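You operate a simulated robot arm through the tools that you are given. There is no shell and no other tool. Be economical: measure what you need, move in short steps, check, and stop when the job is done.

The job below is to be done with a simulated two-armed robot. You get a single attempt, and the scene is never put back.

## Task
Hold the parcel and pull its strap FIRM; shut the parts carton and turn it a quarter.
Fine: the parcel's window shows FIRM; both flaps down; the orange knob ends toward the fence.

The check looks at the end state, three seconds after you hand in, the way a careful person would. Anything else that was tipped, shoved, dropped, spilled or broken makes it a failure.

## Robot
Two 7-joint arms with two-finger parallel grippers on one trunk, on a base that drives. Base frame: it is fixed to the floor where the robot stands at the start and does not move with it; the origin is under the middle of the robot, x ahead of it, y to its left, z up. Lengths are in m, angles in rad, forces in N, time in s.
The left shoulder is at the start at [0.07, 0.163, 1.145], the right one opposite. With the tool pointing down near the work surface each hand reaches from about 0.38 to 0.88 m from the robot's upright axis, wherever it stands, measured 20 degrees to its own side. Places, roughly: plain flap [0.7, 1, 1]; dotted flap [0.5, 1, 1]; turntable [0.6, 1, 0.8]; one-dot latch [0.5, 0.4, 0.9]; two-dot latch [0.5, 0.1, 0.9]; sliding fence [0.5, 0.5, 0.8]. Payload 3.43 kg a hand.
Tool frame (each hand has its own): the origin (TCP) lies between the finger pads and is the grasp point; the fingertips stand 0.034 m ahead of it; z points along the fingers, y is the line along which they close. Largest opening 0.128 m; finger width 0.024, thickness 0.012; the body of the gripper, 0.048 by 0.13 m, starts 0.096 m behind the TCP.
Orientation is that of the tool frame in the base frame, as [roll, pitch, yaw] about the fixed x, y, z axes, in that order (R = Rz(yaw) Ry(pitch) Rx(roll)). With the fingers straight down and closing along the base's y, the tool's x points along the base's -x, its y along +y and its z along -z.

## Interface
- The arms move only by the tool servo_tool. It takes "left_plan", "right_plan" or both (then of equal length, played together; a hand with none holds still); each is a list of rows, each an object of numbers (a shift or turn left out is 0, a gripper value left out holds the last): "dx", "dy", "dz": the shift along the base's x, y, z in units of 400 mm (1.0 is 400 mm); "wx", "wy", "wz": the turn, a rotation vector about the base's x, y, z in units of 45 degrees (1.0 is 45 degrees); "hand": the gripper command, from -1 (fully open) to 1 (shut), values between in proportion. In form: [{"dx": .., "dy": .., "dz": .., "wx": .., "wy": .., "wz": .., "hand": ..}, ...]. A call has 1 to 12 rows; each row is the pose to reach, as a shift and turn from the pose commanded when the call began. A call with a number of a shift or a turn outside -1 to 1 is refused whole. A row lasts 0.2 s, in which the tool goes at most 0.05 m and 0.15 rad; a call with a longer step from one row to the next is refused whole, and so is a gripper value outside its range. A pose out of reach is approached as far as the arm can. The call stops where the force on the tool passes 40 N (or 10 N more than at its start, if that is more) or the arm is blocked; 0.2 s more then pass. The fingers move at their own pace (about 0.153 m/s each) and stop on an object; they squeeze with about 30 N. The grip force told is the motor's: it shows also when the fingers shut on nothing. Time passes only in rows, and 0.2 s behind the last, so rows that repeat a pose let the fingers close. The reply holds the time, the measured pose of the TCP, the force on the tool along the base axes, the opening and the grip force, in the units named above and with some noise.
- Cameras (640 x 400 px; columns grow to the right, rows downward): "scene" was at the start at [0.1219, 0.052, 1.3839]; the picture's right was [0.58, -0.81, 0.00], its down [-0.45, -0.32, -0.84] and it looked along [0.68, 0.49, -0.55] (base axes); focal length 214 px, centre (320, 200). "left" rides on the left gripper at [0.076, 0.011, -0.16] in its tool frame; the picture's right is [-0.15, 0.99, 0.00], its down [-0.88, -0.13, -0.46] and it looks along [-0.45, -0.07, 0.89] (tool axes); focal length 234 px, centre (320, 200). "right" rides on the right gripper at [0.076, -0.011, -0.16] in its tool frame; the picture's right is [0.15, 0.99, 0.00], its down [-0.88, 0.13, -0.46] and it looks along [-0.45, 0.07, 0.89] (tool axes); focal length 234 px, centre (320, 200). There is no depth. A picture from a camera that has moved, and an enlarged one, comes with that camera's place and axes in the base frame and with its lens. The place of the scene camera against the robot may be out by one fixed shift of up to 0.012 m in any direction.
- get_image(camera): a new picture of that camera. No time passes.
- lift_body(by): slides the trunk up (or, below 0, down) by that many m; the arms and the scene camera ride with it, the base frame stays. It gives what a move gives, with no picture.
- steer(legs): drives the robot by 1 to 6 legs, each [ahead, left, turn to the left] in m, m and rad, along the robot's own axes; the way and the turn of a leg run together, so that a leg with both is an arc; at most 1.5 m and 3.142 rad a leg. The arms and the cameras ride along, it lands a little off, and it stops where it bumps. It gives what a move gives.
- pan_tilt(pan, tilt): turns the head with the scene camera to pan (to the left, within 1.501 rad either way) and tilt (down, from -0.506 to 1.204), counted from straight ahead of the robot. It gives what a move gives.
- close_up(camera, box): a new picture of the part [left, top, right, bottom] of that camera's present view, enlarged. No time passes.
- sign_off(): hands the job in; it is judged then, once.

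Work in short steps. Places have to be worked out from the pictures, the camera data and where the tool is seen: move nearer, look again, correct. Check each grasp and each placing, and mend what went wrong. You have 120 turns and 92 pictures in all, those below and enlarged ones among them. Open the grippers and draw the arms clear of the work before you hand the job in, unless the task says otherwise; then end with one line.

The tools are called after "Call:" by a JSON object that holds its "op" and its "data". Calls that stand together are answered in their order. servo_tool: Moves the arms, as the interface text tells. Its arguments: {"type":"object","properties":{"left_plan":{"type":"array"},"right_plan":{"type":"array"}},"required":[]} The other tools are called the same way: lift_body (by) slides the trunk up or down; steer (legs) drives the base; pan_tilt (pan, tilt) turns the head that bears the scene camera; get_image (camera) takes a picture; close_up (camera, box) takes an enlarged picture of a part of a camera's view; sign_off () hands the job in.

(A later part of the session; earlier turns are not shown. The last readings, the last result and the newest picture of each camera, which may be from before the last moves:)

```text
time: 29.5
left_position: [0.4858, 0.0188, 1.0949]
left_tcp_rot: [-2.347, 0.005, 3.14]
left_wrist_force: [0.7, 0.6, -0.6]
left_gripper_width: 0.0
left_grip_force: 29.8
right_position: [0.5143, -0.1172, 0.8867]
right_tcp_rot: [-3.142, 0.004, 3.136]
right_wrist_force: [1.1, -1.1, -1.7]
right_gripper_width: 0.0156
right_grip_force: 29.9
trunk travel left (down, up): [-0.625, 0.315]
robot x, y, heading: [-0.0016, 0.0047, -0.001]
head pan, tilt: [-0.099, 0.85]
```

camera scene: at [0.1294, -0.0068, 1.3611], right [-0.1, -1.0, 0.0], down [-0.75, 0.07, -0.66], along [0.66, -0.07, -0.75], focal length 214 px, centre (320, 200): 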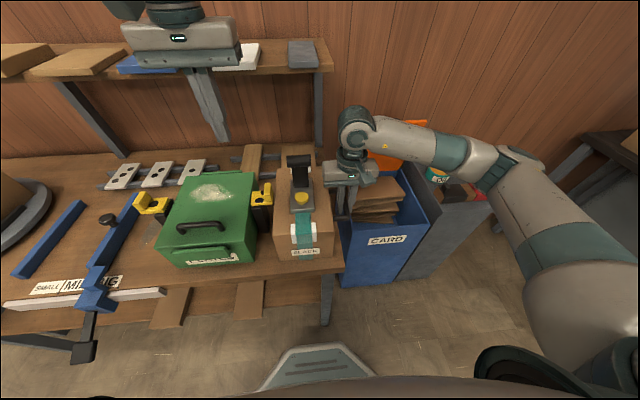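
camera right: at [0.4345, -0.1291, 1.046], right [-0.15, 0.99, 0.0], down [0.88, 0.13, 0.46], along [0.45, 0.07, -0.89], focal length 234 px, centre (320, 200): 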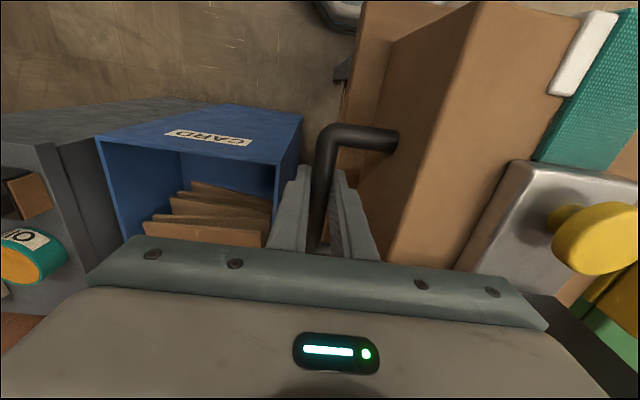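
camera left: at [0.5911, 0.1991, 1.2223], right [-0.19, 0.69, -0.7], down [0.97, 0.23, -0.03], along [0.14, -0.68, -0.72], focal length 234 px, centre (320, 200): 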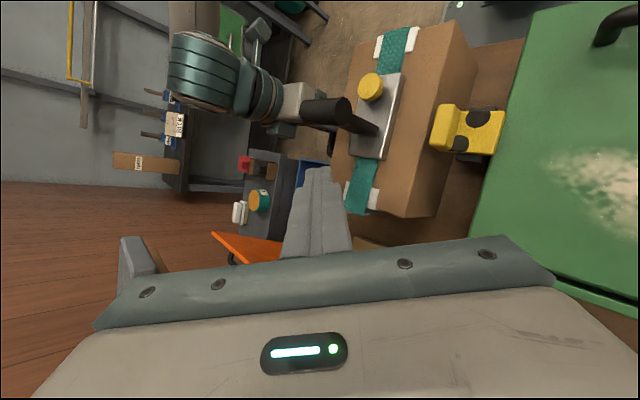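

Now a full stroke along the arc.

Call:
{"op": "servo_tool", "data": {"left_plan": [{"dx": 0.01, "dz": -0.087}, {"dx": 0.05, "dz": -0.097}, {"dx": 0.127, "dz": -0.077}, {"dx": 0.202, "dz": -0.085}, {"dx": 0.266, "dz": -0.118}, {"dx": 0.31, "dz": -0.175}]}}

Call:
{"op": "close_up", "data": {"camera": "scene", "box": [220, 80, 380, 270]}}

Call:
{"op": "get_image", "data": {"camera": "left"}}

```text
time: 30.7
left_position: [0.5798, 0.0149, 1.0622]
left_tcp_rot: [-2.337, 0.015, 3.136]
left_wrist_force: [-9.7, 6.3, 16.4]
left_gripper_width: 0.0
left_grip_force: 30.6
right_position: [0.5144, -0.1157, 0.8925]
right_tcp_rot: [3.135, 0.016, 3.132]
right_wrist_force: [-0.7, -1.1, 9.4]
right_gripper_width: 0.0164
right_grip_force: 29.3
trunk travel left (down, up): [-0.625, 0.315]
robot x, y, heading: [0.0012, 0.0031, 0.003]
head pan, tilt: [-0.099, 0.85]
stopped in row 6 (left hand): the force on the tool passed its limit (the readings are from after the stop); the commanded pose is now the measured one
```

```text
2.11 times, centred on (300, 175) of scene
camera zoom: at [0.1236, -0.0067, 1.3621], right [-0.1, -1.0, 0.0], down [-0.75, 0.07, -0.66], along [0.66, -0.06, -0.75], focal length 452 px, centre (362, 253)
```

zoom: 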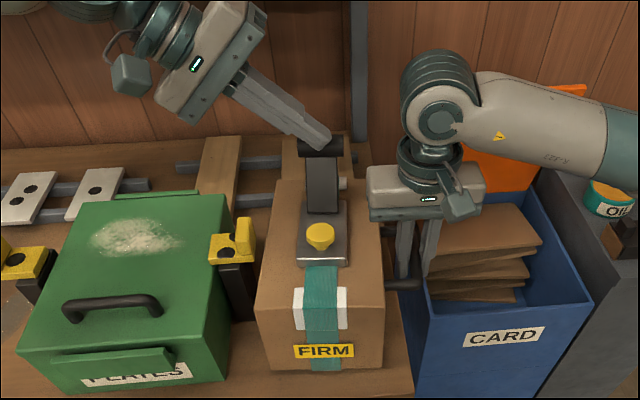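

```text
57 pictures are left
camera left: at [0.5037, 0.1388, 1.1636], right [0.16, 0.69, -0.71], down [0.88, 0.23, 0.42], along [0.46, -0.69, -0.56], focal length 234 px, centre (320, 200)
```

left: 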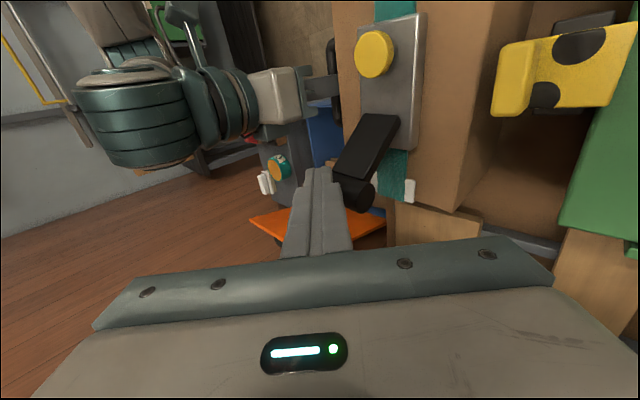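

The window now shows FIRM. I lift the left hand off and check it stays.

Call:
{"op": "servo_tool", "data": {"left_plan": [{"dx": -0.05, "dz": 0.06}, {"dx": -0.15, "dz": 0.12}, {"dx": -0.25, "dz": 0.18}, {"dx": -0.3, "dz": 0.25, "dy": 0.08}, {"dx": -0.3, "dz": 0.25, "dy": 0.18}]}}

Call:
{"op": "close_up", "data": {"camera": "scene", "box": [200, 120, 360, 270]}}

```text
time: 31.9
left_position: [0.4623, 0.0875, 1.1577]
left_tcp_rot: [-2.338, 0.011, 3.138]
left_wrist_force: [0.7, 0.2, 0.6]
left_gripper_width: 0.0001
left_grip_force: 30.4
right_position: [0.5166, -0.115, 0.8897]
right_tcp_rot: [3.138, 0.011, 3.133]
right_wrist_force: [0.2, 0.7, -2.8]
right_gripper_width: 0.0155
right_grip_force: 30.0
trunk travel left (down, up): [-0.625, 0.315]
robot x, y, heading: [0.0045, 0.0019, 0.001]
head pan, tilt: [-0.099, 0.85]
```

```text
2.67 times, centred on (280, 195) of scene
camera zoom: at [0.1275, -0.0058, 1.3613], right [-0.1, -1.0, 0.0], down [-0.75, 0.07, -0.66], along [0.66, -0.07, -0.75], focal length 572 px, centre (427, 213)
```

zoom: 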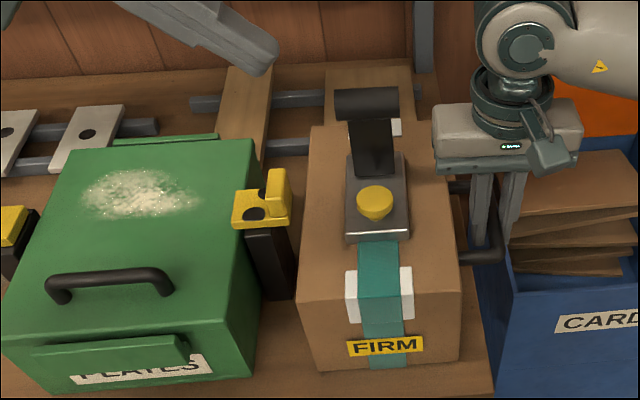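

FIRM holds with the lever up. I release the handle with a small opening and lift the right hand straight out; the left hand goes up and back to upright.

Call:
{"op": "servo_tool", "data": {"right_plan": [{"hand": 0.5}, {"hand": 0.5}, {"dz": 0.1}, {"dz": 0.22}, {"dz": 0.34}, {"dz": 0.46}, {"dz": 0.58}], "left_plan": [{"dy": 0.1}, {"dy": 0.2, "wx": 0.18}, {"dy": 0.3, "wx": 0.36}, {"dy": 0.3, "wx": 0.54}, {"dy": 0.3, "wx": 0.72}, {"dy": 0.3, "wx": 0.9}, {"dy": 0.3, "wx": 1.0}]}}

Call:
{"op": "get_image", "data": {"camera": "scene"}}

Call:
{"op": "close_up", "data": {"camera": "scene", "box": [240, 140, 370, 270]}}

```text
time: 33.5
left_position: [0.4621, 0.2064, 1.159]
left_tcp_rot: [-3.127, 0.007, 3.131]
left_wrist_force: [-0.9, -0.6, 0.3]
left_gripper_width: 0.0001
left_grip_force: 30.0
right_position: [0.5149, -0.1175, 1.124]
right_tcp_rot: [3.135, 0.012, 3.132]
right_wrist_force: [1.1, -0.1, 0.3]
right_gripper_width: 0.0319
right_grip_force: 0.1
trunk travel left (down, up): [-0.625, 0.315]
robot x, y, heading: [-0.003, -0.0005, 0.0]
head pan, tilt: [-0.099, 0.85]
```

```text
55 pictures are left
camera scene: at [0.1262, -0.0078, 1.3612], right [-0.1, -1.0, 0.0], down [-0.75, 0.07, -0.66], along [0.66, -0.06, -0.75], focal length 214 px, centre (320, 200)
```

scene: 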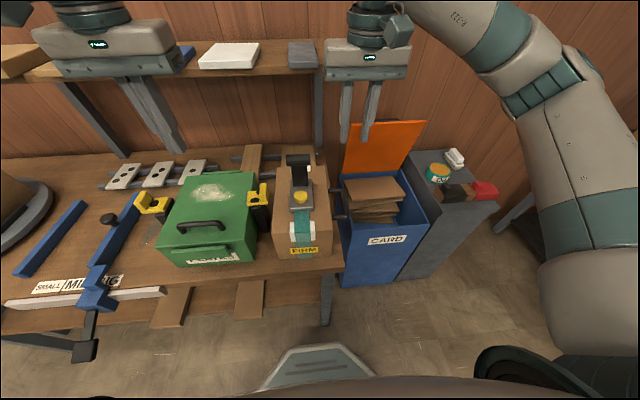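

```text
3.08 times, centred on (305, 205) of scene
camera zoom: at [0.1262, -0.0078, 1.3612], right [-0.1, -1.0, 0.0], down [-0.75, 0.07, -0.66], along [0.66, -0.06, -0.75], focal length 660 px, centre (366, 185)
```

zoom: 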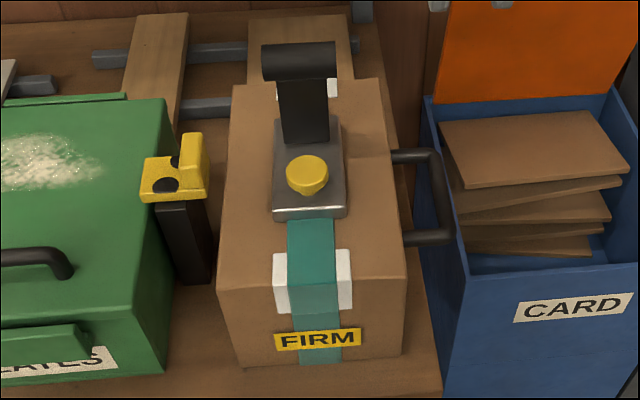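

FIRM stays and the handle is free. Next I restore the nudged latch tab (~1 cm toward −y); I bring the left fingers, tilted ~31°, over the latch and look.

Call:
{"op": "servo_tool", "data": {"left_plan": [{"dx": 0.06, "dy": -0.02, "wx": -0.18}, {"dx": 0.12, "dy": -0.04, "wx": -0.36}, {"dx": 0.17, "dy": -0.06, "wx": -0.54}, {"dx": 0.17, "dy": -0.08, "wx": -0.7, "dz": -0.1}, {"dx": 0.17, "dy": -0.08, "wx": -0.7, "dz": -0.2}]}}

Call:
{"op": "get_image", "data": {"camera": "left"}}

Call:
{"op": "close_up", "data": {"camera": "scene", "box": [190, 130, 330, 260]}}

```text
time: 34.7
left_position: [0.5311, 0.1746, 1.0771]
left_tcp_rot: [-2.573, 0.007, 3.134]
left_wrist_force: [0.7, -0.3, -0.5]
left_gripper_width: 0.0
left_grip_force: 30.1
right_position: [0.5174, -0.1181, 1.1232]
right_tcp_rot: [3.134, 0.011, 3.131]
right_wrist_force: [0.5, -0.8, -0.3]
right_gripper_width: 0.0319
right_grip_force: 0.1
trunk travel left (down, up): [-0.625, 0.315]
robot x, y, heading: [0.002, 0.0018, -0.001]
head pan, tilt: [-0.099, 0.85]
```

```text
53 pictures are left
camera left: at [0.4558, 0.2703, 1.2042], right [0.16, 0.83, -0.53], down [0.88, 0.13, 0.46], along [0.45, -0.54, -0.71], focal length 234 px, centre (320, 200)
```

left: 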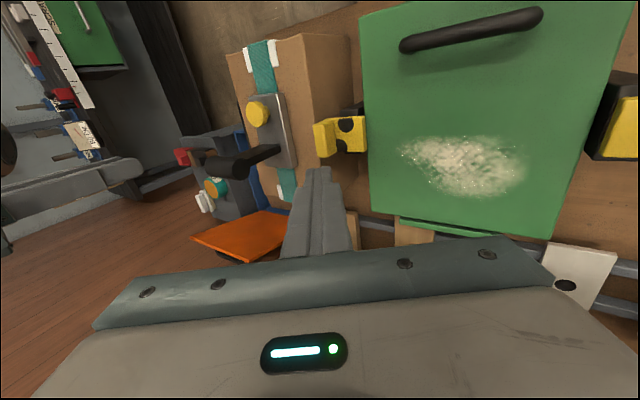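

```text
3.08 times, centred on (260, 195) of scene
camera zoom: at [0.1283, -0.0078, 1.3612], right [-0.1, -1.0, 0.0], down [-0.75, 0.07, -0.66], along [0.66, -0.06, -0.75], focal length 660 px, centre (505, 215)
```

zoom: 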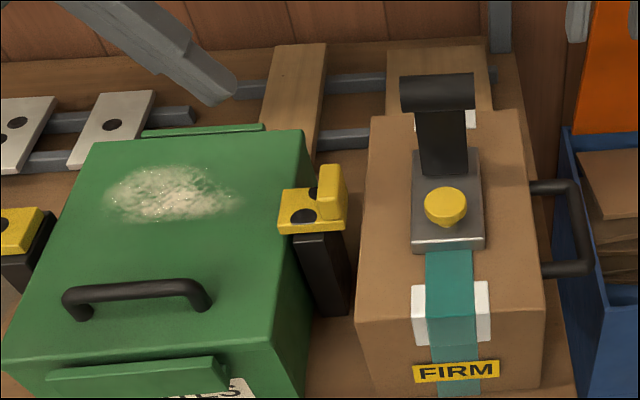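

Tab is near (0.53, 0.105, ~0.955). I lower the fingertip on its box side and take a look before pushing.

Call:
{"op": "servo_tool", "data": {"left_plan": [{"dy": -0.03, "dz": -0.1}, {"dy": -0.045, "dz": -0.2}, {"dy": -0.045, "dz": -0.225}]}}

Call:
{"op": "get_image", "data": {"camera": "left"}}

Call:
{"op": "close_up", "data": {"camera": "scene", "box": [190, 130, 330, 260]}}

```text
time: 35.5
left_position: [0.5291, 0.157, 0.9864]
left_tcp_rot: [-2.576, 0.008, 3.136]
left_wrist_force: [-0.5, 0.9, 0.1]
left_gripper_width: 0.0001
left_grip_force: 30.4
right_position: [0.5137, -0.1179, 1.1235]
right_tcp_rot: [3.135, 0.013, 3.132]
right_wrist_force: [-0.5, -1.0, -0.1]
right_gripper_width: 0.032
right_grip_force: 0.1
trunk travel left (down, up): [-0.625, 0.315]
robot x, y, heading: [-0.0026, 0.0014, -0.002]
head pan, tilt: [-0.099, 0.85]
```

```text
51 pictures are left
camera left: at [0.4534, 0.2539, 1.1142], right [0.16, 0.83, -0.53], down [0.88, 0.13, 0.46], along [0.45, -0.54, -0.71], focal length 234 px, centre (320, 200)
```

left: 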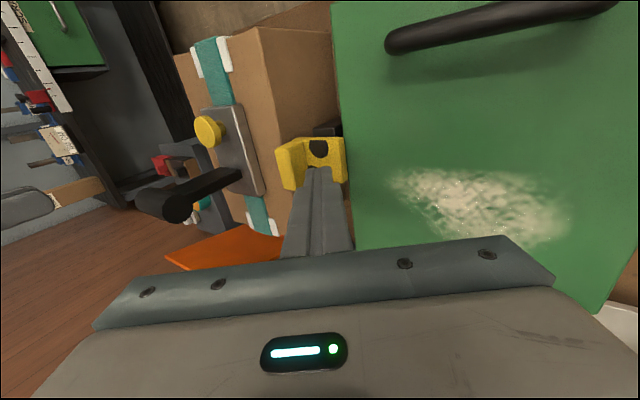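

```text
3.08 times, centred on (260, 195) of scene
camera zoom: at [0.1272, -0.0071, 1.3613], right [-0.1, -1.0, 0.0], down [-0.75, 0.07, -0.66], along [0.66, -0.06, -0.75], focal length 660 px, centre (505, 215)
```

zoom: 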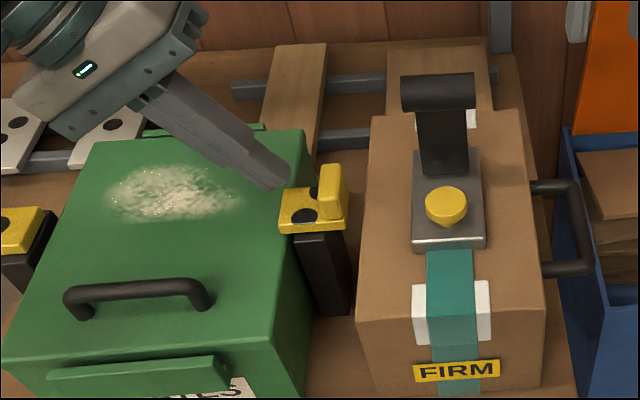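

The tip is on the box side, ~2 cm from the tab, slightly too far in x. I shift −x, lower slightly, then push −y in steps.

Call:
{"op": "servo_tool", "data": {"left_plan": [{"dx": -0.03}, {"dx": -0.03, "dz": -0.02}, {"dx": -0.03, "dz": -0.02, "dy": -0.03}, {"dx": -0.03, "dz": -0.02, "dy": -0.055}]}}

Call:
{"op": "close_up", "data": {"camera": "scene", "box": [190, 130, 330, 260]}}

```text
time: 36.5
left_position: [0.5186, 0.1347, 0.9799]
left_tcp_rot: [-2.576, 0.008, 3.135]
left_wrist_force: [0.3, 0.0, 0.4]
left_gripper_width: 0.0
left_grip_force: 30.2
right_position: [0.5158, -0.1169, 1.1238]
right_tcp_rot: [3.134, 0.013, 3.134]
right_wrist_force: [0.2, -0.7, -0.3]
right_gripper_width: 0.032
right_grip_force: 0.1
trunk travel left (down, up): [-0.625, 0.315]
robot x, y, heading: [0.0014, -0.0019, -0.001]
head pan, tilt: [-0.099, 0.85]
```

```text
3.08 times, centred on (260, 195) of scene
camera zoom: at [0.1276, -0.0073, 1.3612], right [-0.1, -1.0, 0.0], down [-0.75, 0.07, -0.66], along [0.66, -0.06, -0.75], focal length 660 px, centre (505, 215)
```

zoom: 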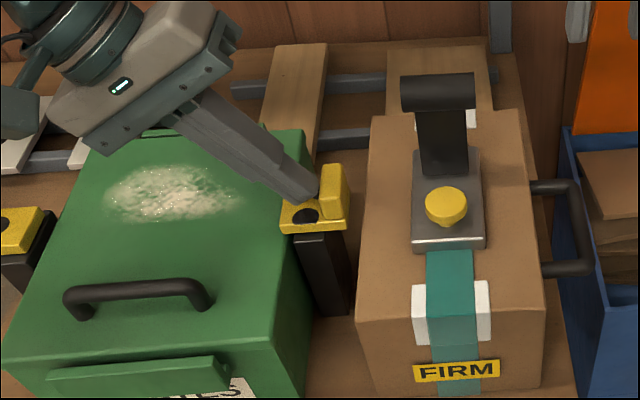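

Contact reached. I push another ~1 cm.

Call:
{"op": "servo_tool", "data": {"left_plan": [{"dy": -0.013}, {"dy": -0.026}, {"dy": -0.026}]}}

Call:
{"op": "close_up", "data": {"camera": "scene", "box": [240, 140, 370, 270]}}

```text
time: 37.3
left_position: [0.5188, 0.1259, 0.9802]
left_tcp_rot: [-2.575, 0.008, 3.134]
left_wrist_force: [0.8, 0.0, -0.1]
left_gripper_width: 0.0003
left_grip_force: 30.1
right_position: [0.514, -0.1166, 1.1228]
right_tcp_rot: [3.135, 0.013, 3.131]
right_wrist_force: [-0.1, 0.3, 0.5]
right_gripper_width: 0.0319
right_grip_force: 0.1
trunk travel left (down, up): [-0.625, 0.315]
robot x, y, heading: [0.0022, 0.0009, 0.002]
head pan, tilt: [-0.099, 0.85]
```

```text
3.08 times, centred on (305, 205) of scene
camera zoom: at [0.1276, -0.0072, 1.3612], right [-0.1, -1.0, 0.0], down [-0.75, 0.07, -0.66], along [0.66, -0.06, -0.75], focal length 660 px, centre (366, 185)
```

zoom: 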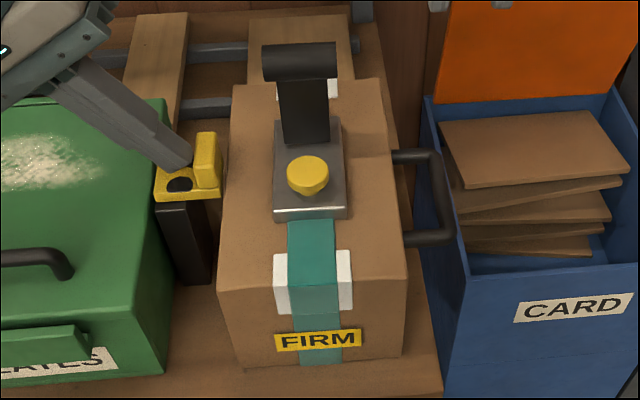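

Latch is back where it was. I lift both hands clear and then drive: back up, left, forward a bit, to stand around (−0.03, 0.7).

Call:
{"op": "servo_tool", "data": {"left_plan": [{"dz": 0.1, "dy": 0.01}, {"dz": 0.22, "dy": 0.04}, {"dz": 0.34, "dy": 0.1}, {"dz": 0.44, "dy": 0.15, "wx": 0.18}, {"dz": 0.54, "dy": 0.17, "wx": 0.36}, {"dz": 0.6, "dy": 0.2, "wx": 0.54, "dx": -0.06}, {"dz": 0.6, "dy": 0.2, "wx": 0.7, "dx": -0.15}], "right_plan": [{"dz": 0.05}, {"dz": 0.1, "dx": -0.05}, {"dz": 0.15, "dx": -0.1}, {"dz": 0.2, "dx": -0.15}, {"dz": 0.2, "dx": -0.2}, {"dz": 0.2, "dx": -0.2}, {"dz": 0.2, "dx": -0.2}]}}

Call:
{"op": "steer", "data": {"legs": [[-0.15, 0, 0], [0, 0.7, 0], [0.12, 0, 0]]}}

Call:
{"op": "pan_tilt", "data": {"pan": 0.4, "tilt": 0.75}}

Call:
{"op": "get_image", "data": {"camera": "scene"}}

Call:
{"op": "get_image", "data": {"camera": "left"}}

```text
refused: row 3 steps farther than a row can; nothing moved
```

```text
time: 42.9
left_position: [0.4813, 0.8232, 0.9799]
left_tcp_rot: [-2.574, 0.008, -3.136]
left_wrist_force: [-0.6, 0.4, 0.4]
left_gripper_width: 0.0001
left_grip_force: 29.0
right_position: [0.4815, 0.5814, 1.1234]
right_tcp_rot: [3.133, 0.01, -3.137]
right_wrist_force: [-0.3, -0.1, 0.0]
right_gripper_width: 0.0321
right_grip_force: 0.0
trunk travel left (down, up): [-0.625, 0.315]
robot x, y, heading: [-0.0387, 0.6906, 0.013]
head pan, tilt: [-0.099, 0.85]
```

```text
time: 43.9
left_position: [0.4816, 0.8233, 0.9784]
left_tcp_rot: [-2.575, 0.012, -3.137]
left_wrist_force: [0.4, 0.1, -1.1]
left_gripper_width: 0.0
left_grip_force: 29.8
right_position: [0.4808, 0.5811, 1.1227]
right_tcp_rot: [3.136, 0.013, -3.137]
right_wrist_force: [0.7, -0.1, -0.1]
right_gripper_width: 0.0318
right_grip_force: 0.1
trunk travel left (down, up): [-0.625, 0.315]
robot x, y, heading: [-0.0377, 0.6894, 0.011]
head pan, tilt: [0.4, 0.75]
```

```text
47 pictures are left
camera scene: at [0.0899, 0.7265, 1.3693], right [0.4, -0.92, 0.0], down [-0.62, -0.27, -0.73], along [0.67, 0.29, -0.68], focal length 214 px, centre (320, 200)
```

scene: 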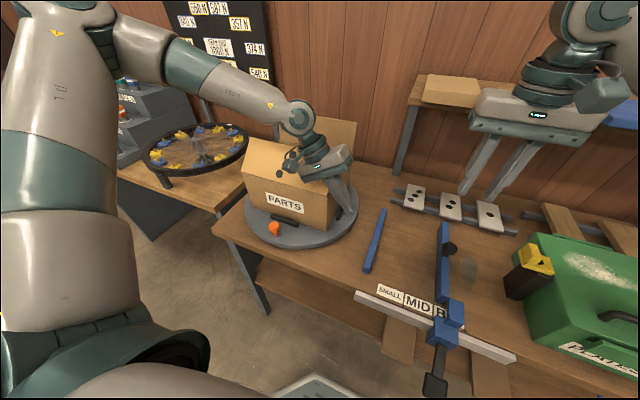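

```text
46 pictures are left
camera left: at [0.4049, 0.9185, 1.1078], right [0.15, 0.84, -0.53], down [0.88, 0.14, 0.46], along [0.46, -0.53, -0.71], focal length 234 px, centre (320, 200)
```

left: 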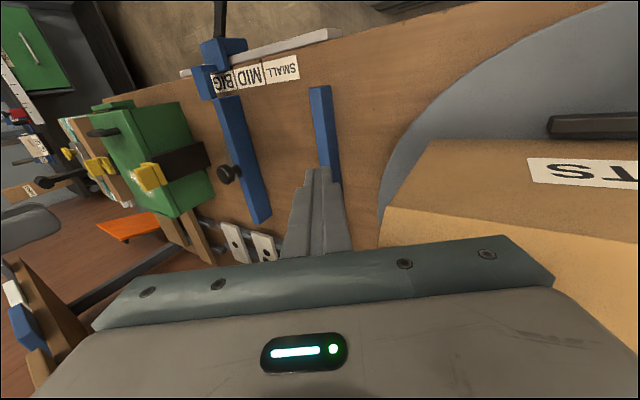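

The lift call had been refused so the left hand travelled low, though nothing bumped. I raise it straight up now, then check the green box and carton.

Call:
{"op": "servo_tool", "data": {"left_plan": [{"dz": 0.1}, {"dz": 0.21}, {"dz": 0.32}, {"dz": 0.43}, {"dz": 0.54}, {"dz": 0.65}], "right_plan": [{"dz": 0.05}, {"dz": 0.1}, {"dz": 0.15, "dx": -0.05}, {"dz": 0.2, "dx": -0.1}, {"dz": 0.2, "dx": -0.15}, {"dz": 0.2, "dx": -0.2}]}}

Call:
{"op": "get_image", "data": {"camera": "scene"}}

Call:
{"op": "close_up", "data": {"camera": "right", "box": [100, 50, 420, 250]}}

```text
time: 45.2
left_position: [0.4804, 0.8243, 1.2401]
left_tcp_rot: [-2.575, 0.009, -3.136]
left_wrist_force: [-0.8, -0.8, 0.9]
left_gripper_width: 0.0002
left_grip_force: 29.7
right_position: [0.4003, 0.579, 1.2048]
right_tcp_rot: [3.135, 0.015, -3.136]
right_wrist_force: [-0.7, 0.1, 0.1]
right_gripper_width: 0.0321
right_grip_force: 0.0
trunk travel left (down, up): [-0.625, 0.315]
robot x, y, heading: [-0.0346, 0.6913, 0.011]
head pan, tilt: [0.4, 0.75]
```

```text
45 pictures are left
camera scene: at [0.0887, 0.7257, 1.3694], right [0.4, -0.92, 0.0], down [-0.62, -0.27, -0.73], along [0.67, 0.29, -0.68], focal length 214 px, centre (320, 200)
```

scene: 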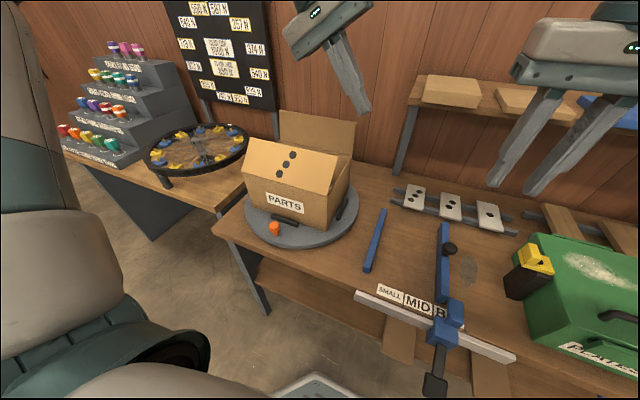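

```text
2.00 times, centred on (260, 150) of right
camera zoom: at [0.3217, 0.5666, 1.363], right [-0.15, 0.99, 0.01], down [0.87, 0.13, 0.47], along [0.46, 0.07, -0.88], focal length 468 px, centre (440, 300)
```

zoom: 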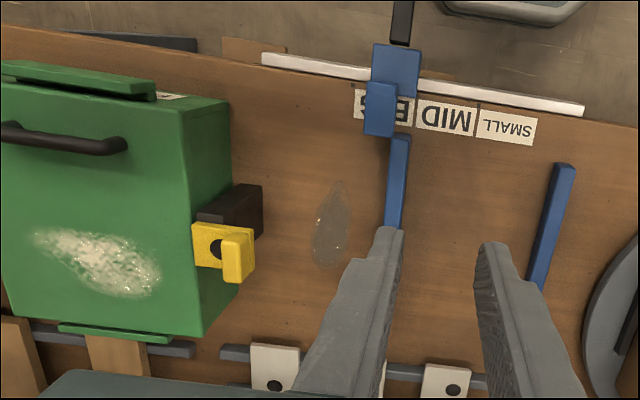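

Everything looks undisturbed. I set the left hand upright and get detailed views of the carton flaps.

Call:
{"op": "servo_tool", "data": {"left_plan": [{"wx": 0.18, "dx": -0.05}, {"wx": 0.36, "dx": -0.1, "dy": 0.05}, {"wx": 0.54, "dx": -0.15, "dy": 0.12}, {"wx": 0.72, "dx": -0.2, "dy": 0.2}]}}

Call:
{"op": "close_up", "data": {"camera": "scene", "box": [200, 90, 380, 260]}}

Call:
{"op": "get_image", "data": {"camera": "left"}}

```text
time: 46.2
left_position: [0.4001, 0.9053, 1.2419]
left_tcp_rot: [3.14, 0.011, 3.141]
left_wrist_force: [-0.9, 0.2, 0.5]
left_gripper_width: 0.0001
left_grip_force: 29.9
right_position: [0.4012, 0.5793, 1.2061]
right_tcp_rot: [3.133, 0.013, -3.138]
right_wrist_force: [-1.2, 0.5, -0.1]
right_gripper_width: 0.0318
right_grip_force: 0.1
trunk travel left (down, up): [-0.625, 0.315]
robot x, y, heading: [-0.0359, 0.6901, 0.01]
head pan, tilt: [0.4, 0.75]
```

```text
2.35 times, centred on (290, 175) of scene
camera zoom: at [0.0887, 0.7261, 1.3694], right [0.4, -0.92, 0.0], down [-0.62, -0.27, -0.73], along [0.67, 0.29, -0.68], focal length 505 px, centre (391, 259)
```

zoom: 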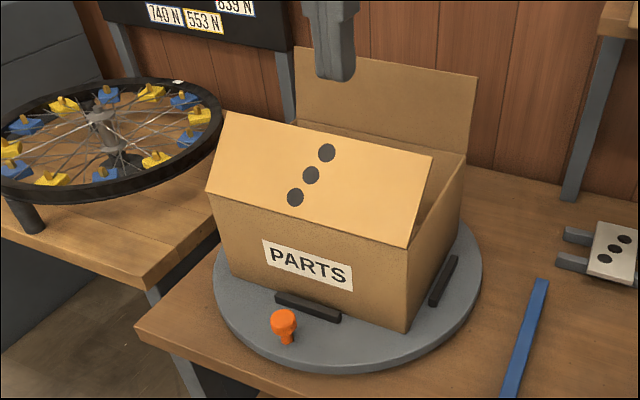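

```text
42 pictures are left
camera left: at [0.3234, 0.9158, 1.4003], right [0.15, 0.99, 0.0], down [0.88, -0.13, 0.47], along [0.46, -0.07, -0.88], focal length 234 px, centre (320, 200)
```

left: 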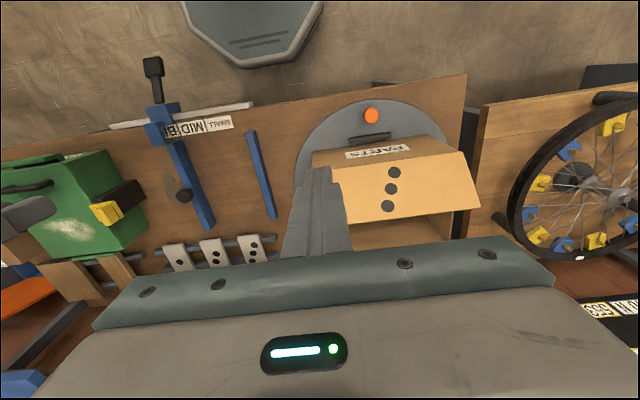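

Carton: near hinge at x≈0.477, z≈1.0, y 0.87–1.15; dotted flap (10 cm) already leans inward about 53°; far hinge at x≈0.686 with the plain flap leaning outward. I press the dotted flap down from above at x≈0.535.

Call:
{"op": "servo_tool", "data": {"left_plan": [{"dx": 0.09, "dy": 0.065}, {"dx": 0.17, "dy": 0.13}, {"dx": 0.25, "dy": 0.2}, {"dx": 0.3375, "dy": 0.26, "dz": -0.02}, {"dx": 0.3375, "dy": 0.26, "dz": -0.13}, {"dx": 0.3375, "dy": 0.26, "dz": -0.24}, {"dx": 0.3375, "dy": 0.26, "dz": -0.33}, {"dx": 0.3375, "dy": 0.26, "dz": -0.42}, {"dx": 0.3375, "dy": 0.26, "dz": -0.5}]}}

Call:
{"op": "get_image", "data": {"camera": "scene"}}

```text
time: 48.2
left_position: [0.5373, 1.0084, 1.0383]
left_tcp_rot: [-3.14, 0.01, -3.142]
left_wrist_force: [0.1, -0.1, -0.5]
left_gripper_width: 0.0
left_grip_force: 29.9
right_position: [0.4038, 0.5795, 1.2044]
right_tcp_rot: [3.135, 0.014, -3.139]
right_wrist_force: [-0.1, -1.1, -1.0]
right_gripper_width: 0.0321
right_grip_force: 0.0
trunk travel left (down, up): [-0.625, 0.315]
robot x, y, heading: [-0.0333, 0.6958, 0.012]
head pan, tilt: [0.4, 0.75]
```

```text
41 pictures are left
camera scene: at [0.0914, 0.727, 1.3691], right [0.4, -0.92, 0.0], down [-0.63, -0.27, -0.73], along [0.67, 0.29, -0.68], focal length 214 px, centre (320, 200)
```

scene: 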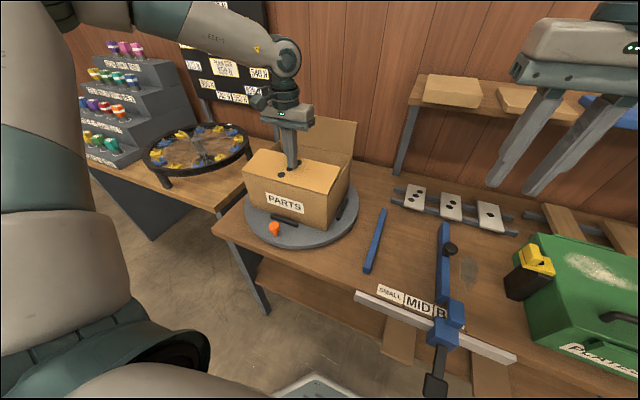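

The dotted flap lies almost flat. I press a few mm more, then lift off and see if it stays.

Call:
{"op": "servo_tool", "data": {"left_plan": [{"dz": -0.02}, {"dz": -0.04}, {"dz": -0.04}]}}

Call:
{"op": "servo_tool", "data": {"left_plan": [{"dz": 0.1}, {"dz": 0.2}, {"dz": 0.3}, {"dz": 0.4}, {"dz": 0.46}]}}

Call:
{"op": "close_up", "data": {"camera": "scene", "box": [200, 90, 380, 260]}}

```text
time: 49.0
left_position: [0.5368, 1.0065, 1.024]
left_tcp_rot: [3.141, 0.012, 3.141]
left_wrist_force: [3.1, 2.5, 12.4]
left_gripper_width: 0.0
left_grip_force: 29.7
right_position: [0.4016, 0.5789, 1.2045]
right_tcp_rot: [3.135, 0.015, -3.137]
right_wrist_force: [1.0, 0.0, -0.1]
right_gripper_width: 0.0318
right_grip_force: 0.1
trunk travel left (down, up): [-0.625, 0.315]
robot x, y, heading: [-0.0349, 0.6931, 0.012]
head pan, tilt: [0.4, 0.75]
```

```text
time: 50.2
left_position: [0.5371, 1.0067, 1.2081]
left_tcp_rot: [-3.14, 0.011, 3.141]
left_wrist_force: [-0.1, 0.0, 0.0]
left_gripper_width: 0.0
left_grip_force: 30.6
right_position: [0.4026, 0.5801, 1.2035]
right_tcp_rot: [3.134, 0.012, -3.139]
right_wrist_force: [-0.1, -0.7, 0.4]
right_gripper_width: 0.0319
right_grip_force: 0.1
trunk travel left (down, up): [-0.625, 0.315]
robot x, y, heading: [-0.0374, 0.6926, 0.009]
head pan, tilt: [0.4, 0.75]
```

```text
2.35 times, centred on (290, 175) of scene
camera zoom: at [0.0903, 0.7263, 1.3692], right [0.4, -0.92, 0.0], down [-0.62, -0.27, -0.73], along [0.67, 0.29, -0.68], focal length 505 px, centre (391, 259)
```

zoom: 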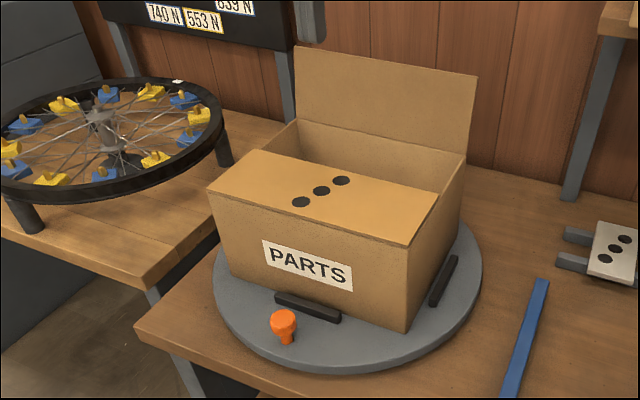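

Dotted flap is flat and stays. Now I take the left fingers over and behind the plain flap (top ≈ x 0.715, z 1.10).

Call:
{"op": "servo_tool", "data": {"left_plan": [{"dx": 0.11}, {"dx": 0.22}, {"dx": 0.33}, {"dx": 0.44}, {"dx": 0.555}, {"dx": 0.555}]}}

Call:
{"op": "get_image", "data": {"camera": "left"}}

Call:
{"op": "get_image", "data": {"camera": "scene"}}

```text
time: 51.6
left_position: [0.6669, 1.0449, 1.194]
left_tcp_rot: [-3.14, 0.012, 3.14]
left_wrist_force: [0.5, -1.0, 0.6]
left_gripper_width: 0.0002
left_grip_force: 30.2
left hand out of reach, approached as far as the arm can: row 3, 4, 5, 6
right_position: [0.4014, 0.5799, 1.2044]
right_tcp_rot: [3.133, 0.015, -3.137]
right_wrist_force: [0.5, 0.7, 0.1]
right_gripper_width: 0.0318
right_grip_force: 0.1
trunk travel left (down, up): [-0.625, 0.315]
robot x, y, heading: [-0.0373, 0.6912, 0.013]
head pan, tilt: [0.4, 0.75]
```

```text
39 pictures are left
camera left: at [0.5907, 1.0555, 1.3529], right [0.15, 0.99, 0.0], down [0.88, -0.13, 0.47], along [0.46, -0.07, -0.89], focal length 234 px, centre (320, 200)
```

left: 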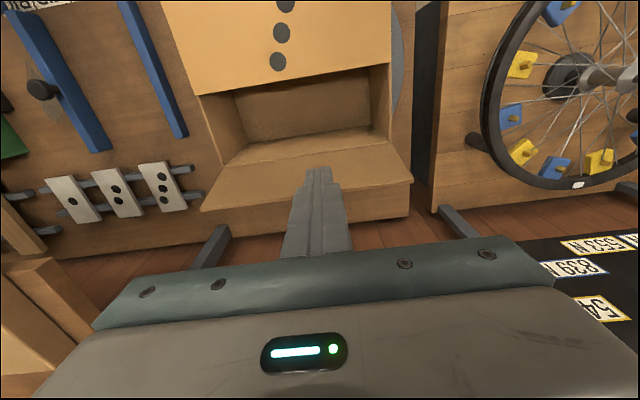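

```text
38 pictures are left
camera scene: at [0.0895, 0.726, 1.3694], right [0.4, -0.92, 0.0], down [-0.62, -0.27, -0.73], along [0.67, 0.29, -0.68], focal length 214 px, centre (320, 200)
```

scene: 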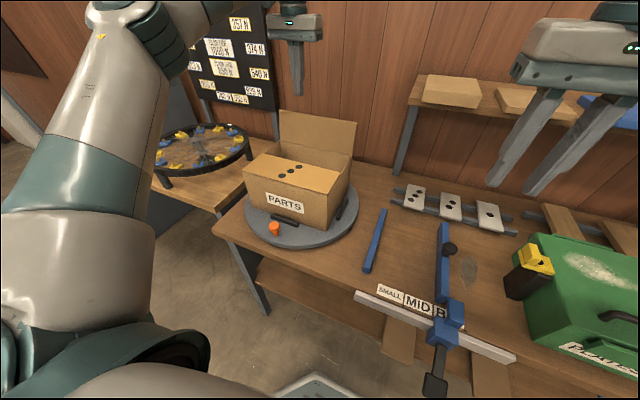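

Out of reach at this height. I raise the trunk by 0.2 so the shoulder sits higher, then extend over the flap and come down.

Call:
{"op": "lift_body", "data": {"by": 0.2}}

Call:
{"op": "servo_tool", "data": {"left_plan": [{"dz": -0.1}, {"dz": -0.2}, {"dz": -0.3, "dy": -0.02}, {"dz": -0.4, "dy": -0.05}, {"dz": -0.44, "dy": -0.08, "dx": 0.08}, {"dz": -0.44, "dy": -0.08, "dx": 0.16}, {"dz": -0.44, "dy": -0.08, "dx": 0.22}]}}

```text
time: 53.8
left_position: [0.6685, 1.0444, 1.3934]
left_tcp_rot: [-3.14, 0.009, -3.141]
left_wrist_force: [0.0, -0.6, 0.3]
left_gripper_width: 0.0002
left_grip_force: 30.3
right_position: [0.4033, 0.5816, 1.4037]
right_tcp_rot: [3.134, 0.012, -3.139]
right_wrist_force: [0.9, -1.0, -0.3]
right_gripper_width: 0.032
right_grip_force: 0.0
trunk travel left (down, up): [-0.825, 0.115]
robot x, y, heading: [-0.0331, 0.6931, 0.016]
head pan, tilt: [0.4, 0.75]
```

```text
time: 55.4
left_position: [0.6958, 1.0297, 1.2225]
left_tcp_rot: [-3.14, 0.012, 3.142]
left_wrist_force: [-0.3, -0.2, 0.3]
left_gripper_width: 0.0003
left_grip_force: 30.1
left hand out of reach, approached as far as the arm can: row 5, 6, 7
right_position: [0.4016, 0.5798, 1.4035]
right_tcp_rot: [3.136, 0.012, -3.138]
right_wrist_force: [0.2, 0.6, 0.7]
right_gripper_width: 0.032
right_grip_force: 0.1
trunk travel left (down, up): [-0.825, 0.115]
robot x, y, heading: [-0.0389, 0.6912, 0.014]
head pan, tilt: [0.4, 0.75]
```

Still ~5 cm short. I drive forward 7 cm with the hand held high above the flap.

Call:
{"op": "steer", "data": {"legs": [[0.07, 0, 0]]}}

Call:
{"op": "get_image", "data": {"camera": "left"}}

```text
time: 56.4
left_position: [0.7602, 1.0307, 1.2278]
left_tcp_rot: [-3.139, 0.019, 3.14]
left_wrist_force: [-1.2, 0.0, 0.2]
left_gripper_width: 0.0001
left_grip_force: 29.9
right_position: [0.464, 0.5805, 1.4071]
right_tcp_rot: [3.135, 0.018, -3.138]
right_wrist_force: [-1.3, -0.7, -0.1]
right_gripper_width: 0.032
right_grip_force: 0.1
trunk travel left (down, up): [-0.825, 0.115]
robot x, y, heading: [0.0332, 0.6952, 0.016]
head pan, tilt: [0.4, 0.75]
```

```text
37 pictures are left
camera left: at [0.6823, 1.0431, 1.3856], right [0.15, 0.99, 0.0], down [0.87, -0.13, 0.47], along [0.47, -0.07, -0.88], focal length 234 px, centre (320, 200)
```

left: 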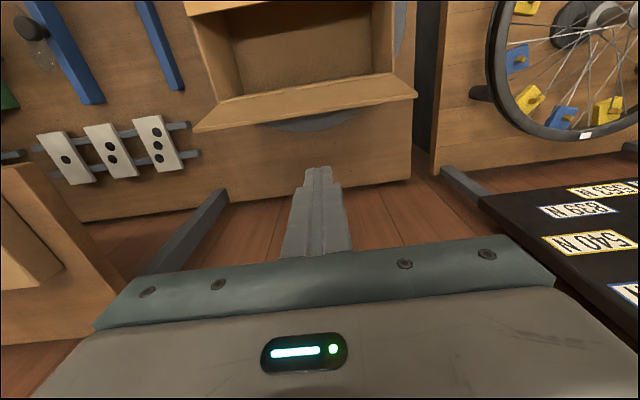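

Fingers are behind the flap now (free edge x≈0.72). I descend and then sweep the flap over along its arc.

Call:
{"op": "servo_tool", "data": {"left_plan": [{"dz": -0.1, "dy": -0.02}, {"dz": -0.2, "dy": -0.04}, {"dz": -0.307, "dy": -0.05}, {"dz": -0.307, "dy": -0.05, "dx": -0.075}, {"dz": -0.315, "dy": -0.05, "dx": -0.15}, {"dz": -0.33, "dy": -0.05, "dx": -0.225}]}}

Call:
{"op": "get_image", "data": {"camera": "scene"}}

```text
time: 57.8
left_position: [0.6758, 1.0121, 1.0896]
left_tcp_rot: [-3.14, 0.016, -3.141]
left_wrist_force: [-0.7, -0.2, 0.4]
left_gripper_width: 0.0
left_grip_force: 29.6
left hand out of reach, approached as far as the arm can: row 1, 2, 3, 4
right_position: [0.4717, 0.5805, 1.4041]
right_tcp_rot: [3.135, 0.014, -3.14]
right_wrist_force: [0.1, 0.4, 0.6]
right_gripper_width: 0.0318
right_grip_force: 0.1
trunk travel left (down, up): [-0.825, 0.115]
robot x, y, heading: [0.0338, 0.6947, 0.015]
head pan, tilt: [0.4, 0.75]
```

```text
36 pictures are left
camera scene: at [0.1597, 0.7282, 1.5692], right [0.4, -0.92, 0.0], down [-0.62, -0.27, -0.73], along [0.67, 0.29, -0.68], focal length 214 px, centre (320, 200)
```

scene: 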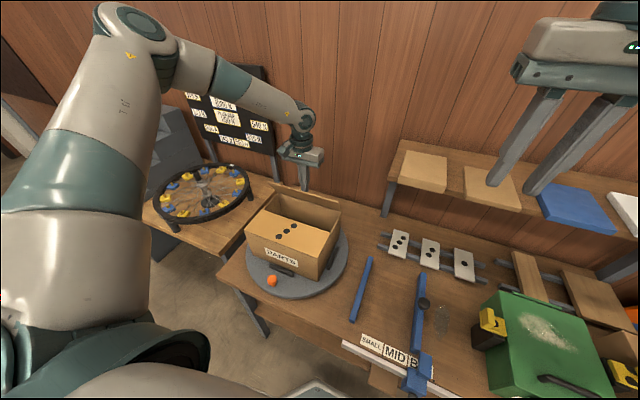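

I check what the flap did.

Call:
{"op": "close_up", "data": {"camera": "scene", "box": [220, 120, 370, 300]}}

Call:
{"op": "get_image", "data": {"camera": "left"}}

```text
2.22 times, centred on (295, 210) of scene
camera zoom: at [0.1597, 0.7282, 1.5692], right [0.4, -0.92, 0.0], down [-0.62, -0.27, -0.73], along [0.67, 0.29, -0.68], focal length 477 px, centre (376, 178)
```

zoom: 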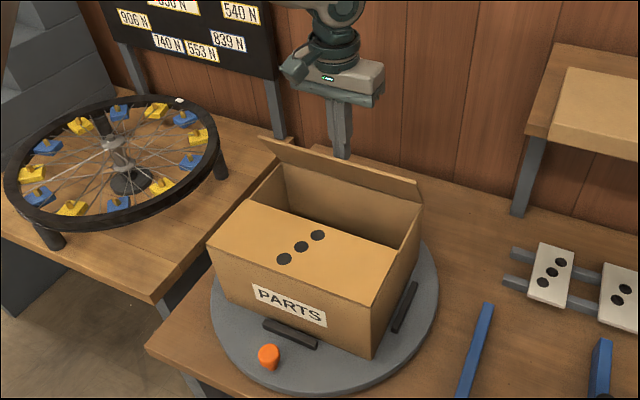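

```text
34 pictures are left
camera left: at [0.5993, 1.0246, 1.2488], right [0.15, 0.99, 0.0], down [0.87, -0.13, 0.47], along [0.46, -0.07, -0.88], focal length 234 px, centre (320, 200)
```

left: 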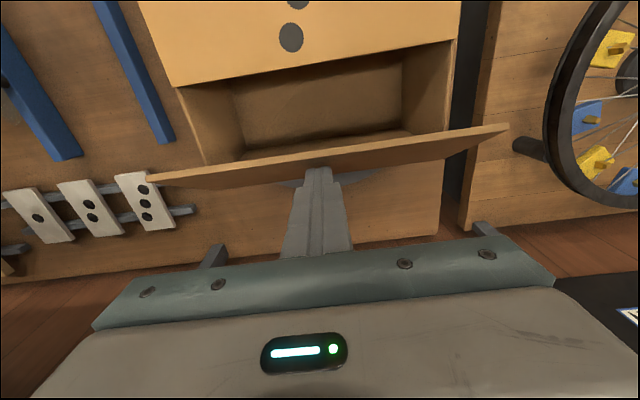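

The flap is past vertical with the fingers behind it. I continue the arc and press it down.

Call:
{"op": "servo_tool", "data": {"left_plan": [{"dx": -0.052, "dz": -0.014}, {"dx": -0.095, "dz": -0.044}, {"dx": -0.122, "dz": -0.079}, {"dx": -0.14, "dz": -0.117}, {"dx": -0.14, "dz": -0.149}, {"dx": -0.14, "dz": -0.165}]}}

Call:
{"op": "close_up", "data": {"camera": "scene", "box": [220, 120, 370, 300]}}

```text
time: 59.2
left_position: [0.6199, 1.0113, 1.0252]
left_tcp_rot: [-3.14, 0.014, 3.141]
left_wrist_force: [1.8, 0.8, 2.2]
left_gripper_width: 0.0
left_grip_force: 29.9
right_position: [0.4713, 0.5805, 1.4045]
right_tcp_rot: [3.135, 0.013, -3.137]
right_wrist_force: [-0.9, 0.1, 0.8]
right_gripper_width: 0.0318
right_grip_force: 0.1
trunk travel left (down, up): [-0.825, 0.115]
robot x, y, heading: [0.0349, 0.6923, 0.018]
head pan, tilt: [0.4, 0.75]
```

```text
2.22 times, centred on (295, 210) of scene
camera zoom: at [0.1595, 0.7274, 1.5694], right [0.4, -0.92, 0.0], down [-0.62, -0.27, -0.73], along [0.67, 0.29, -0.68], focal length 477 px, centre (376, 178)
```

zoom: 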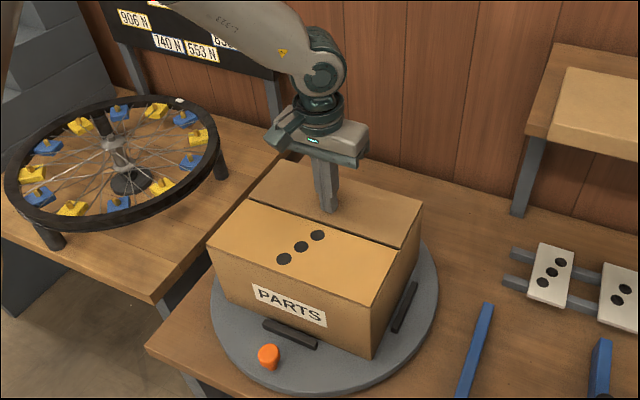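

Both flaps are flat. I press once more, lift off, retract, lower the trunk back, then check flaps and knob.

Call:
{"op": "servo_tool", "data": {"left_plan": [{"dz": -0.012}, {"dz": -0.012}, {"dz": 0.1}, {"dz": 0.22}, {"dz": 0.34}, {"dz": 0.46}, {"dz": 0.58, "dx": -0.02}, {"dz": 0.69, "dx": -0.06}, {"dz": 0.75, "dx": -0.15}, {"dz": 0.8, "dx": -0.25}, {"dz": 0.8, "dx": -0.36}, {"dz": 0.8, "dx": -0.46}]}}

Call:
{"op": "lift_body", "data": {"by": -0.2}}

Call:
{"op": "get_image", "data": {"camera": "left"}}

Call:
{"op": "close_up", "data": {"camera": "scene", "box": [200, 150, 380, 320]}}

```text
time: 61.8
left_position: [0.434, 1.0118, 1.3466]
left_tcp_rot: [-3.14, 0.014, -3.141]
left_wrist_force: [0.6, 0.2, 0.5]
left_gripper_width: 0.0
left_grip_force: 30.0
right_position: [0.4706, 0.5832, 1.4052]
right_tcp_rot: [3.135, 0.016, -3.137]
right_wrist_force: [-0.1, 0.5, 0.7]
right_gripper_width: 0.0319
right_grip_force: 0.0
trunk travel left (down, up): [-0.825, 0.115]
robot x, y, heading: [0.0358, 0.6921, 0.014]
head pan, tilt: [0.4, 0.75]
```

```text
time: 64.0
left_position: [0.4359, 1.0119, 1.1457]
left_tcp_rot: [-3.141, 0.012, -3.141]
left_wrist_force: [0.7, -0.5, -0.5]
left_gripper_width: 0.0
left_grip_force: 29.8
right_position: [0.4725, 0.5814, 1.2062]
right_tcp_rot: [3.135, 0.014, -3.137]
right_wrist_force: [0.1, 0.0, 0.3]
right_gripper_width: 0.032
right_grip_force: 0.0
trunk travel left (down, up): [-0.625, 0.315]
robot x, y, heading: [0.0311, 0.6943, 0.018]
head pan, tilt: [0.4, 0.75]
```

```text
32 pictures are left
camera left: at [0.3588, 1.0237, 1.3043], right [0.15, 0.99, 0.0], down [0.87, -0.13, 0.47], along [0.46, -0.07, -0.88], focal length 234 px, centre (320, 200)
```

left: 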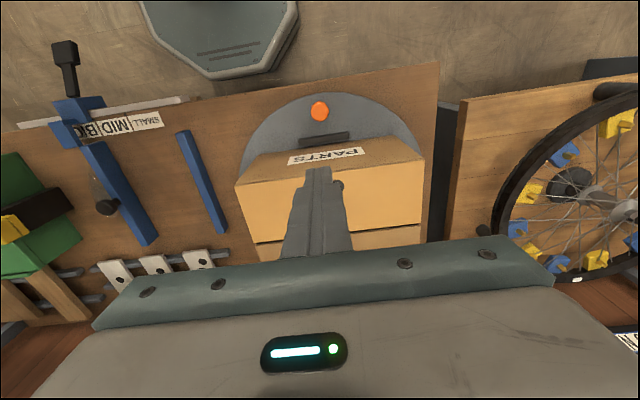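

```text
2.35 times, centred on (290, 235) of scene
camera zoom: at [0.1599, 0.7276, 1.3693], right [0.4, -0.92, 0.0], down [-0.62, -0.27, -0.73], along [0.67, 0.29, -0.68], focal length 505 px, centre (391, 118)
```

zoom: 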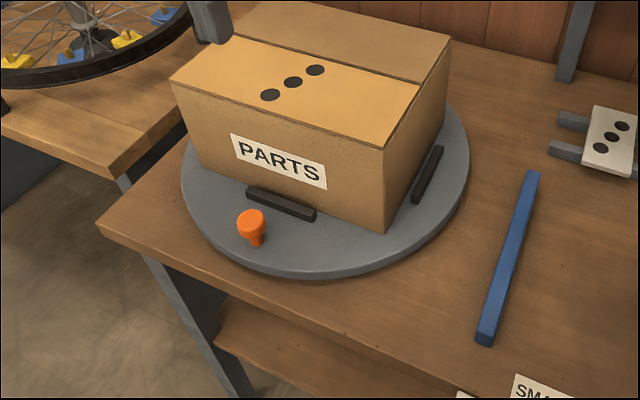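

Flaps are both flat and stay. The knob's head is at about (0.412, 1.017, z top 0.885), turntable centre ≈(0.58, 1.013). I open the left hand partly and descend around the knob.

Call:
{"op": "servo_tool", "data": {"left_plan": [{"dx": -0.03, "dy": 0.005, "hand": -0.1}, {"dx": -0.06, "dy": 0.01, "dz": -0.1}, {"dx": -0.06, "dy": 0.01, "dz": -0.22}, {"dx": -0.06, "dy": 0.01, "dz": -0.34}, {"dx": -0.06, "dy": 0.01, "dz": -0.45}]}}

Call:
{"op": "get_image", "data": {"camera": "left"}}

```text
time: 65.2
left_position: [0.4123, 1.0136, 0.9612]
left_tcp_rot: [-3.141, 0.014, -3.141]
left_wrist_force: [0.9, -1.0, 0.1]
left_gripper_width: 0.0702
left_grip_force: 0.0
right_position: [0.4734, 0.5817, 1.2043]
right_tcp_rot: [3.134, 0.012, -3.137]
right_wrist_force: [0.2, 0.6, -0.3]
right_gripper_width: 0.0319
right_grip_force: 0.0
trunk travel left (down, up): [-0.625, 0.315]
robot x, y, heading: [0.0332, 0.693, 0.009]
head pan, tilt: [0.4, 0.75]
```

```text
30 pictures are left
camera left: at [0.3363, 1.0264, 1.1199], right [0.15, 0.99, 0.0], down [0.88, -0.13, 0.47], along [0.46, -0.07, -0.88], focal length 234 px, centre (320, 200)
```

left: 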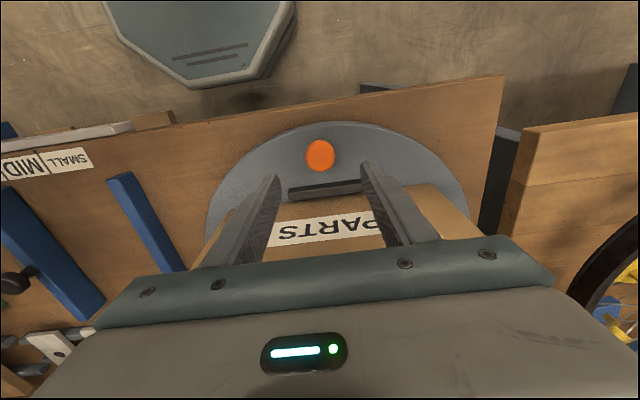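

Knob centred at about (0.409, 1.016). I lower and close on it.

Call:
{"op": "servo_tool", "data": {"left_plan": [{"dx": -0.007, "dy": 0.006, "dz": -0.1}, {"dx": -0.007, "dy": 0.006, "dz": -0.2}, {"dx": -0.007, "dy": 0.006, "dz": -0.2, "hand": 1}, {"dx": -0.007, "dy": 0.006, "dz": -0.2, "hand": 1}]}}

Call:
{"op": "close_up", "data": {"camera": "scene", "box": [200, 150, 380, 320]}}

```text
time: 66.2
left_position: [0.4118, 1.0202, 0.8817]
left_tcp_rot: [-3.14, 0.012, 3.14]
left_wrist_force: [0.7, 0.5, -12.5]
left_gripper_width: 0.0315
left_grip_force: 44.8
right_position: [0.4729, 0.581, 1.2045]
right_tcp_rot: [3.133, 0.013, -3.139]
right_wrist_force: [0.5, 0.6, -0.2]
right_gripper_width: 0.0321
right_grip_force: 0.1
trunk travel left (down, up): [-0.625, 0.315]
robot x, y, heading: [0.0337, 0.6947, 0.014]
head pan, tilt: [0.4, 0.75]
```

```text
2.35 times, centred on (290, 235) of scene
camera zoom: at [0.1611, 0.7281, 1.3689], right [0.4, -0.92, 0.0], down [-0.63, -0.27, -0.73], along [0.67, 0.29, -0.68], focal length 505 px, centre (391, 118)
```

zoom: 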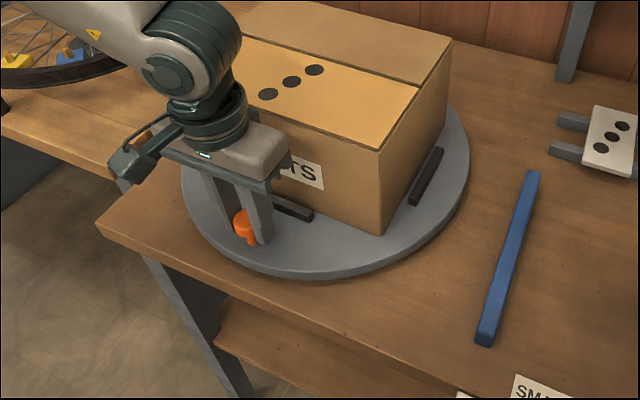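

The knob is gripped. I start turning counter-clockwise with the hand yawing along, first ~22°.

Call:
{"op": "servo_tool", "data": {"left_plan": [{"dx": 0.004, "dy": -0.056, "wz": 0.167}, {"dx": 0.0145, "dy": -0.111, "wz": 0.333}, {"dx": 0.0325, "dy": -0.164, "wz": 0.5}]}}

Call:
{"op": "get_image", "data": {"camera": "scene"}}

```text
time: 67.0
left_position: [0.4243, 0.9546, 0.8816]
left_tcp_rot: [3.14, 0.009, -2.746]
left_wrist_force: [-3.1, -0.3, -34.1]
left_gripper_width: 0.0316
left_grip_force: 44.7
right_position: [0.4746, 0.5824, 1.2042]
right_tcp_rot: [3.135, 0.012, -3.136]
right_wrist_force: [-0.2, 0.3, 0.4]
right_gripper_width: 0.0322
right_grip_force: 0.1
trunk travel left (down, up): [-0.625, 0.315]
robot x, y, heading: [0.0334, 0.6935, 0.011]
head pan, tilt: [0.4, 0.75]
```

```text
28 pictures are left
camera scene: at [0.1626, 0.728, 1.3687], right [0.4, -0.92, 0.0], down [-0.63, -0.27, -0.73], along [0.67, 0.29, -0.68], focal length 214 px, centre (320, 200)
```

scene: 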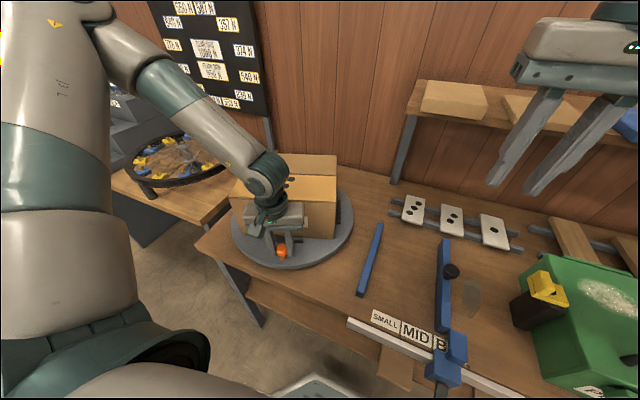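

The table turns well, but vertical wedge force on the knob grows; I loosen to a cage (~4 cm opening) and continue the arc by pushing.

Call:
{"op": "servo_tool", "data": {"left_plan": [{"hand": 0.36}, {"hand": 0.36}]}}

```text
time: 67.6
left_position: [0.4237, 0.9539, 0.8833]
left_tcp_rot: [-3.14, 0.013, -2.749]
left_wrist_force: [-1.1, -0.2, 0.7]
left_gripper_width: 0.041
left_grip_force: 0.0
right_position: [0.4722, 0.5817, 1.2045]
right_tcp_rot: [3.136, 0.013, -3.137]
right_wrist_force: [0.4, 0.6, -0.7]
right_gripper_width: 0.0321
right_grip_force: 0.0
trunk travel left (down, up): [-0.625, 0.315]
robot x, y, heading: [0.0325, 0.6945, 0.018]
head pan, tilt: [0.4, 0.75]
```

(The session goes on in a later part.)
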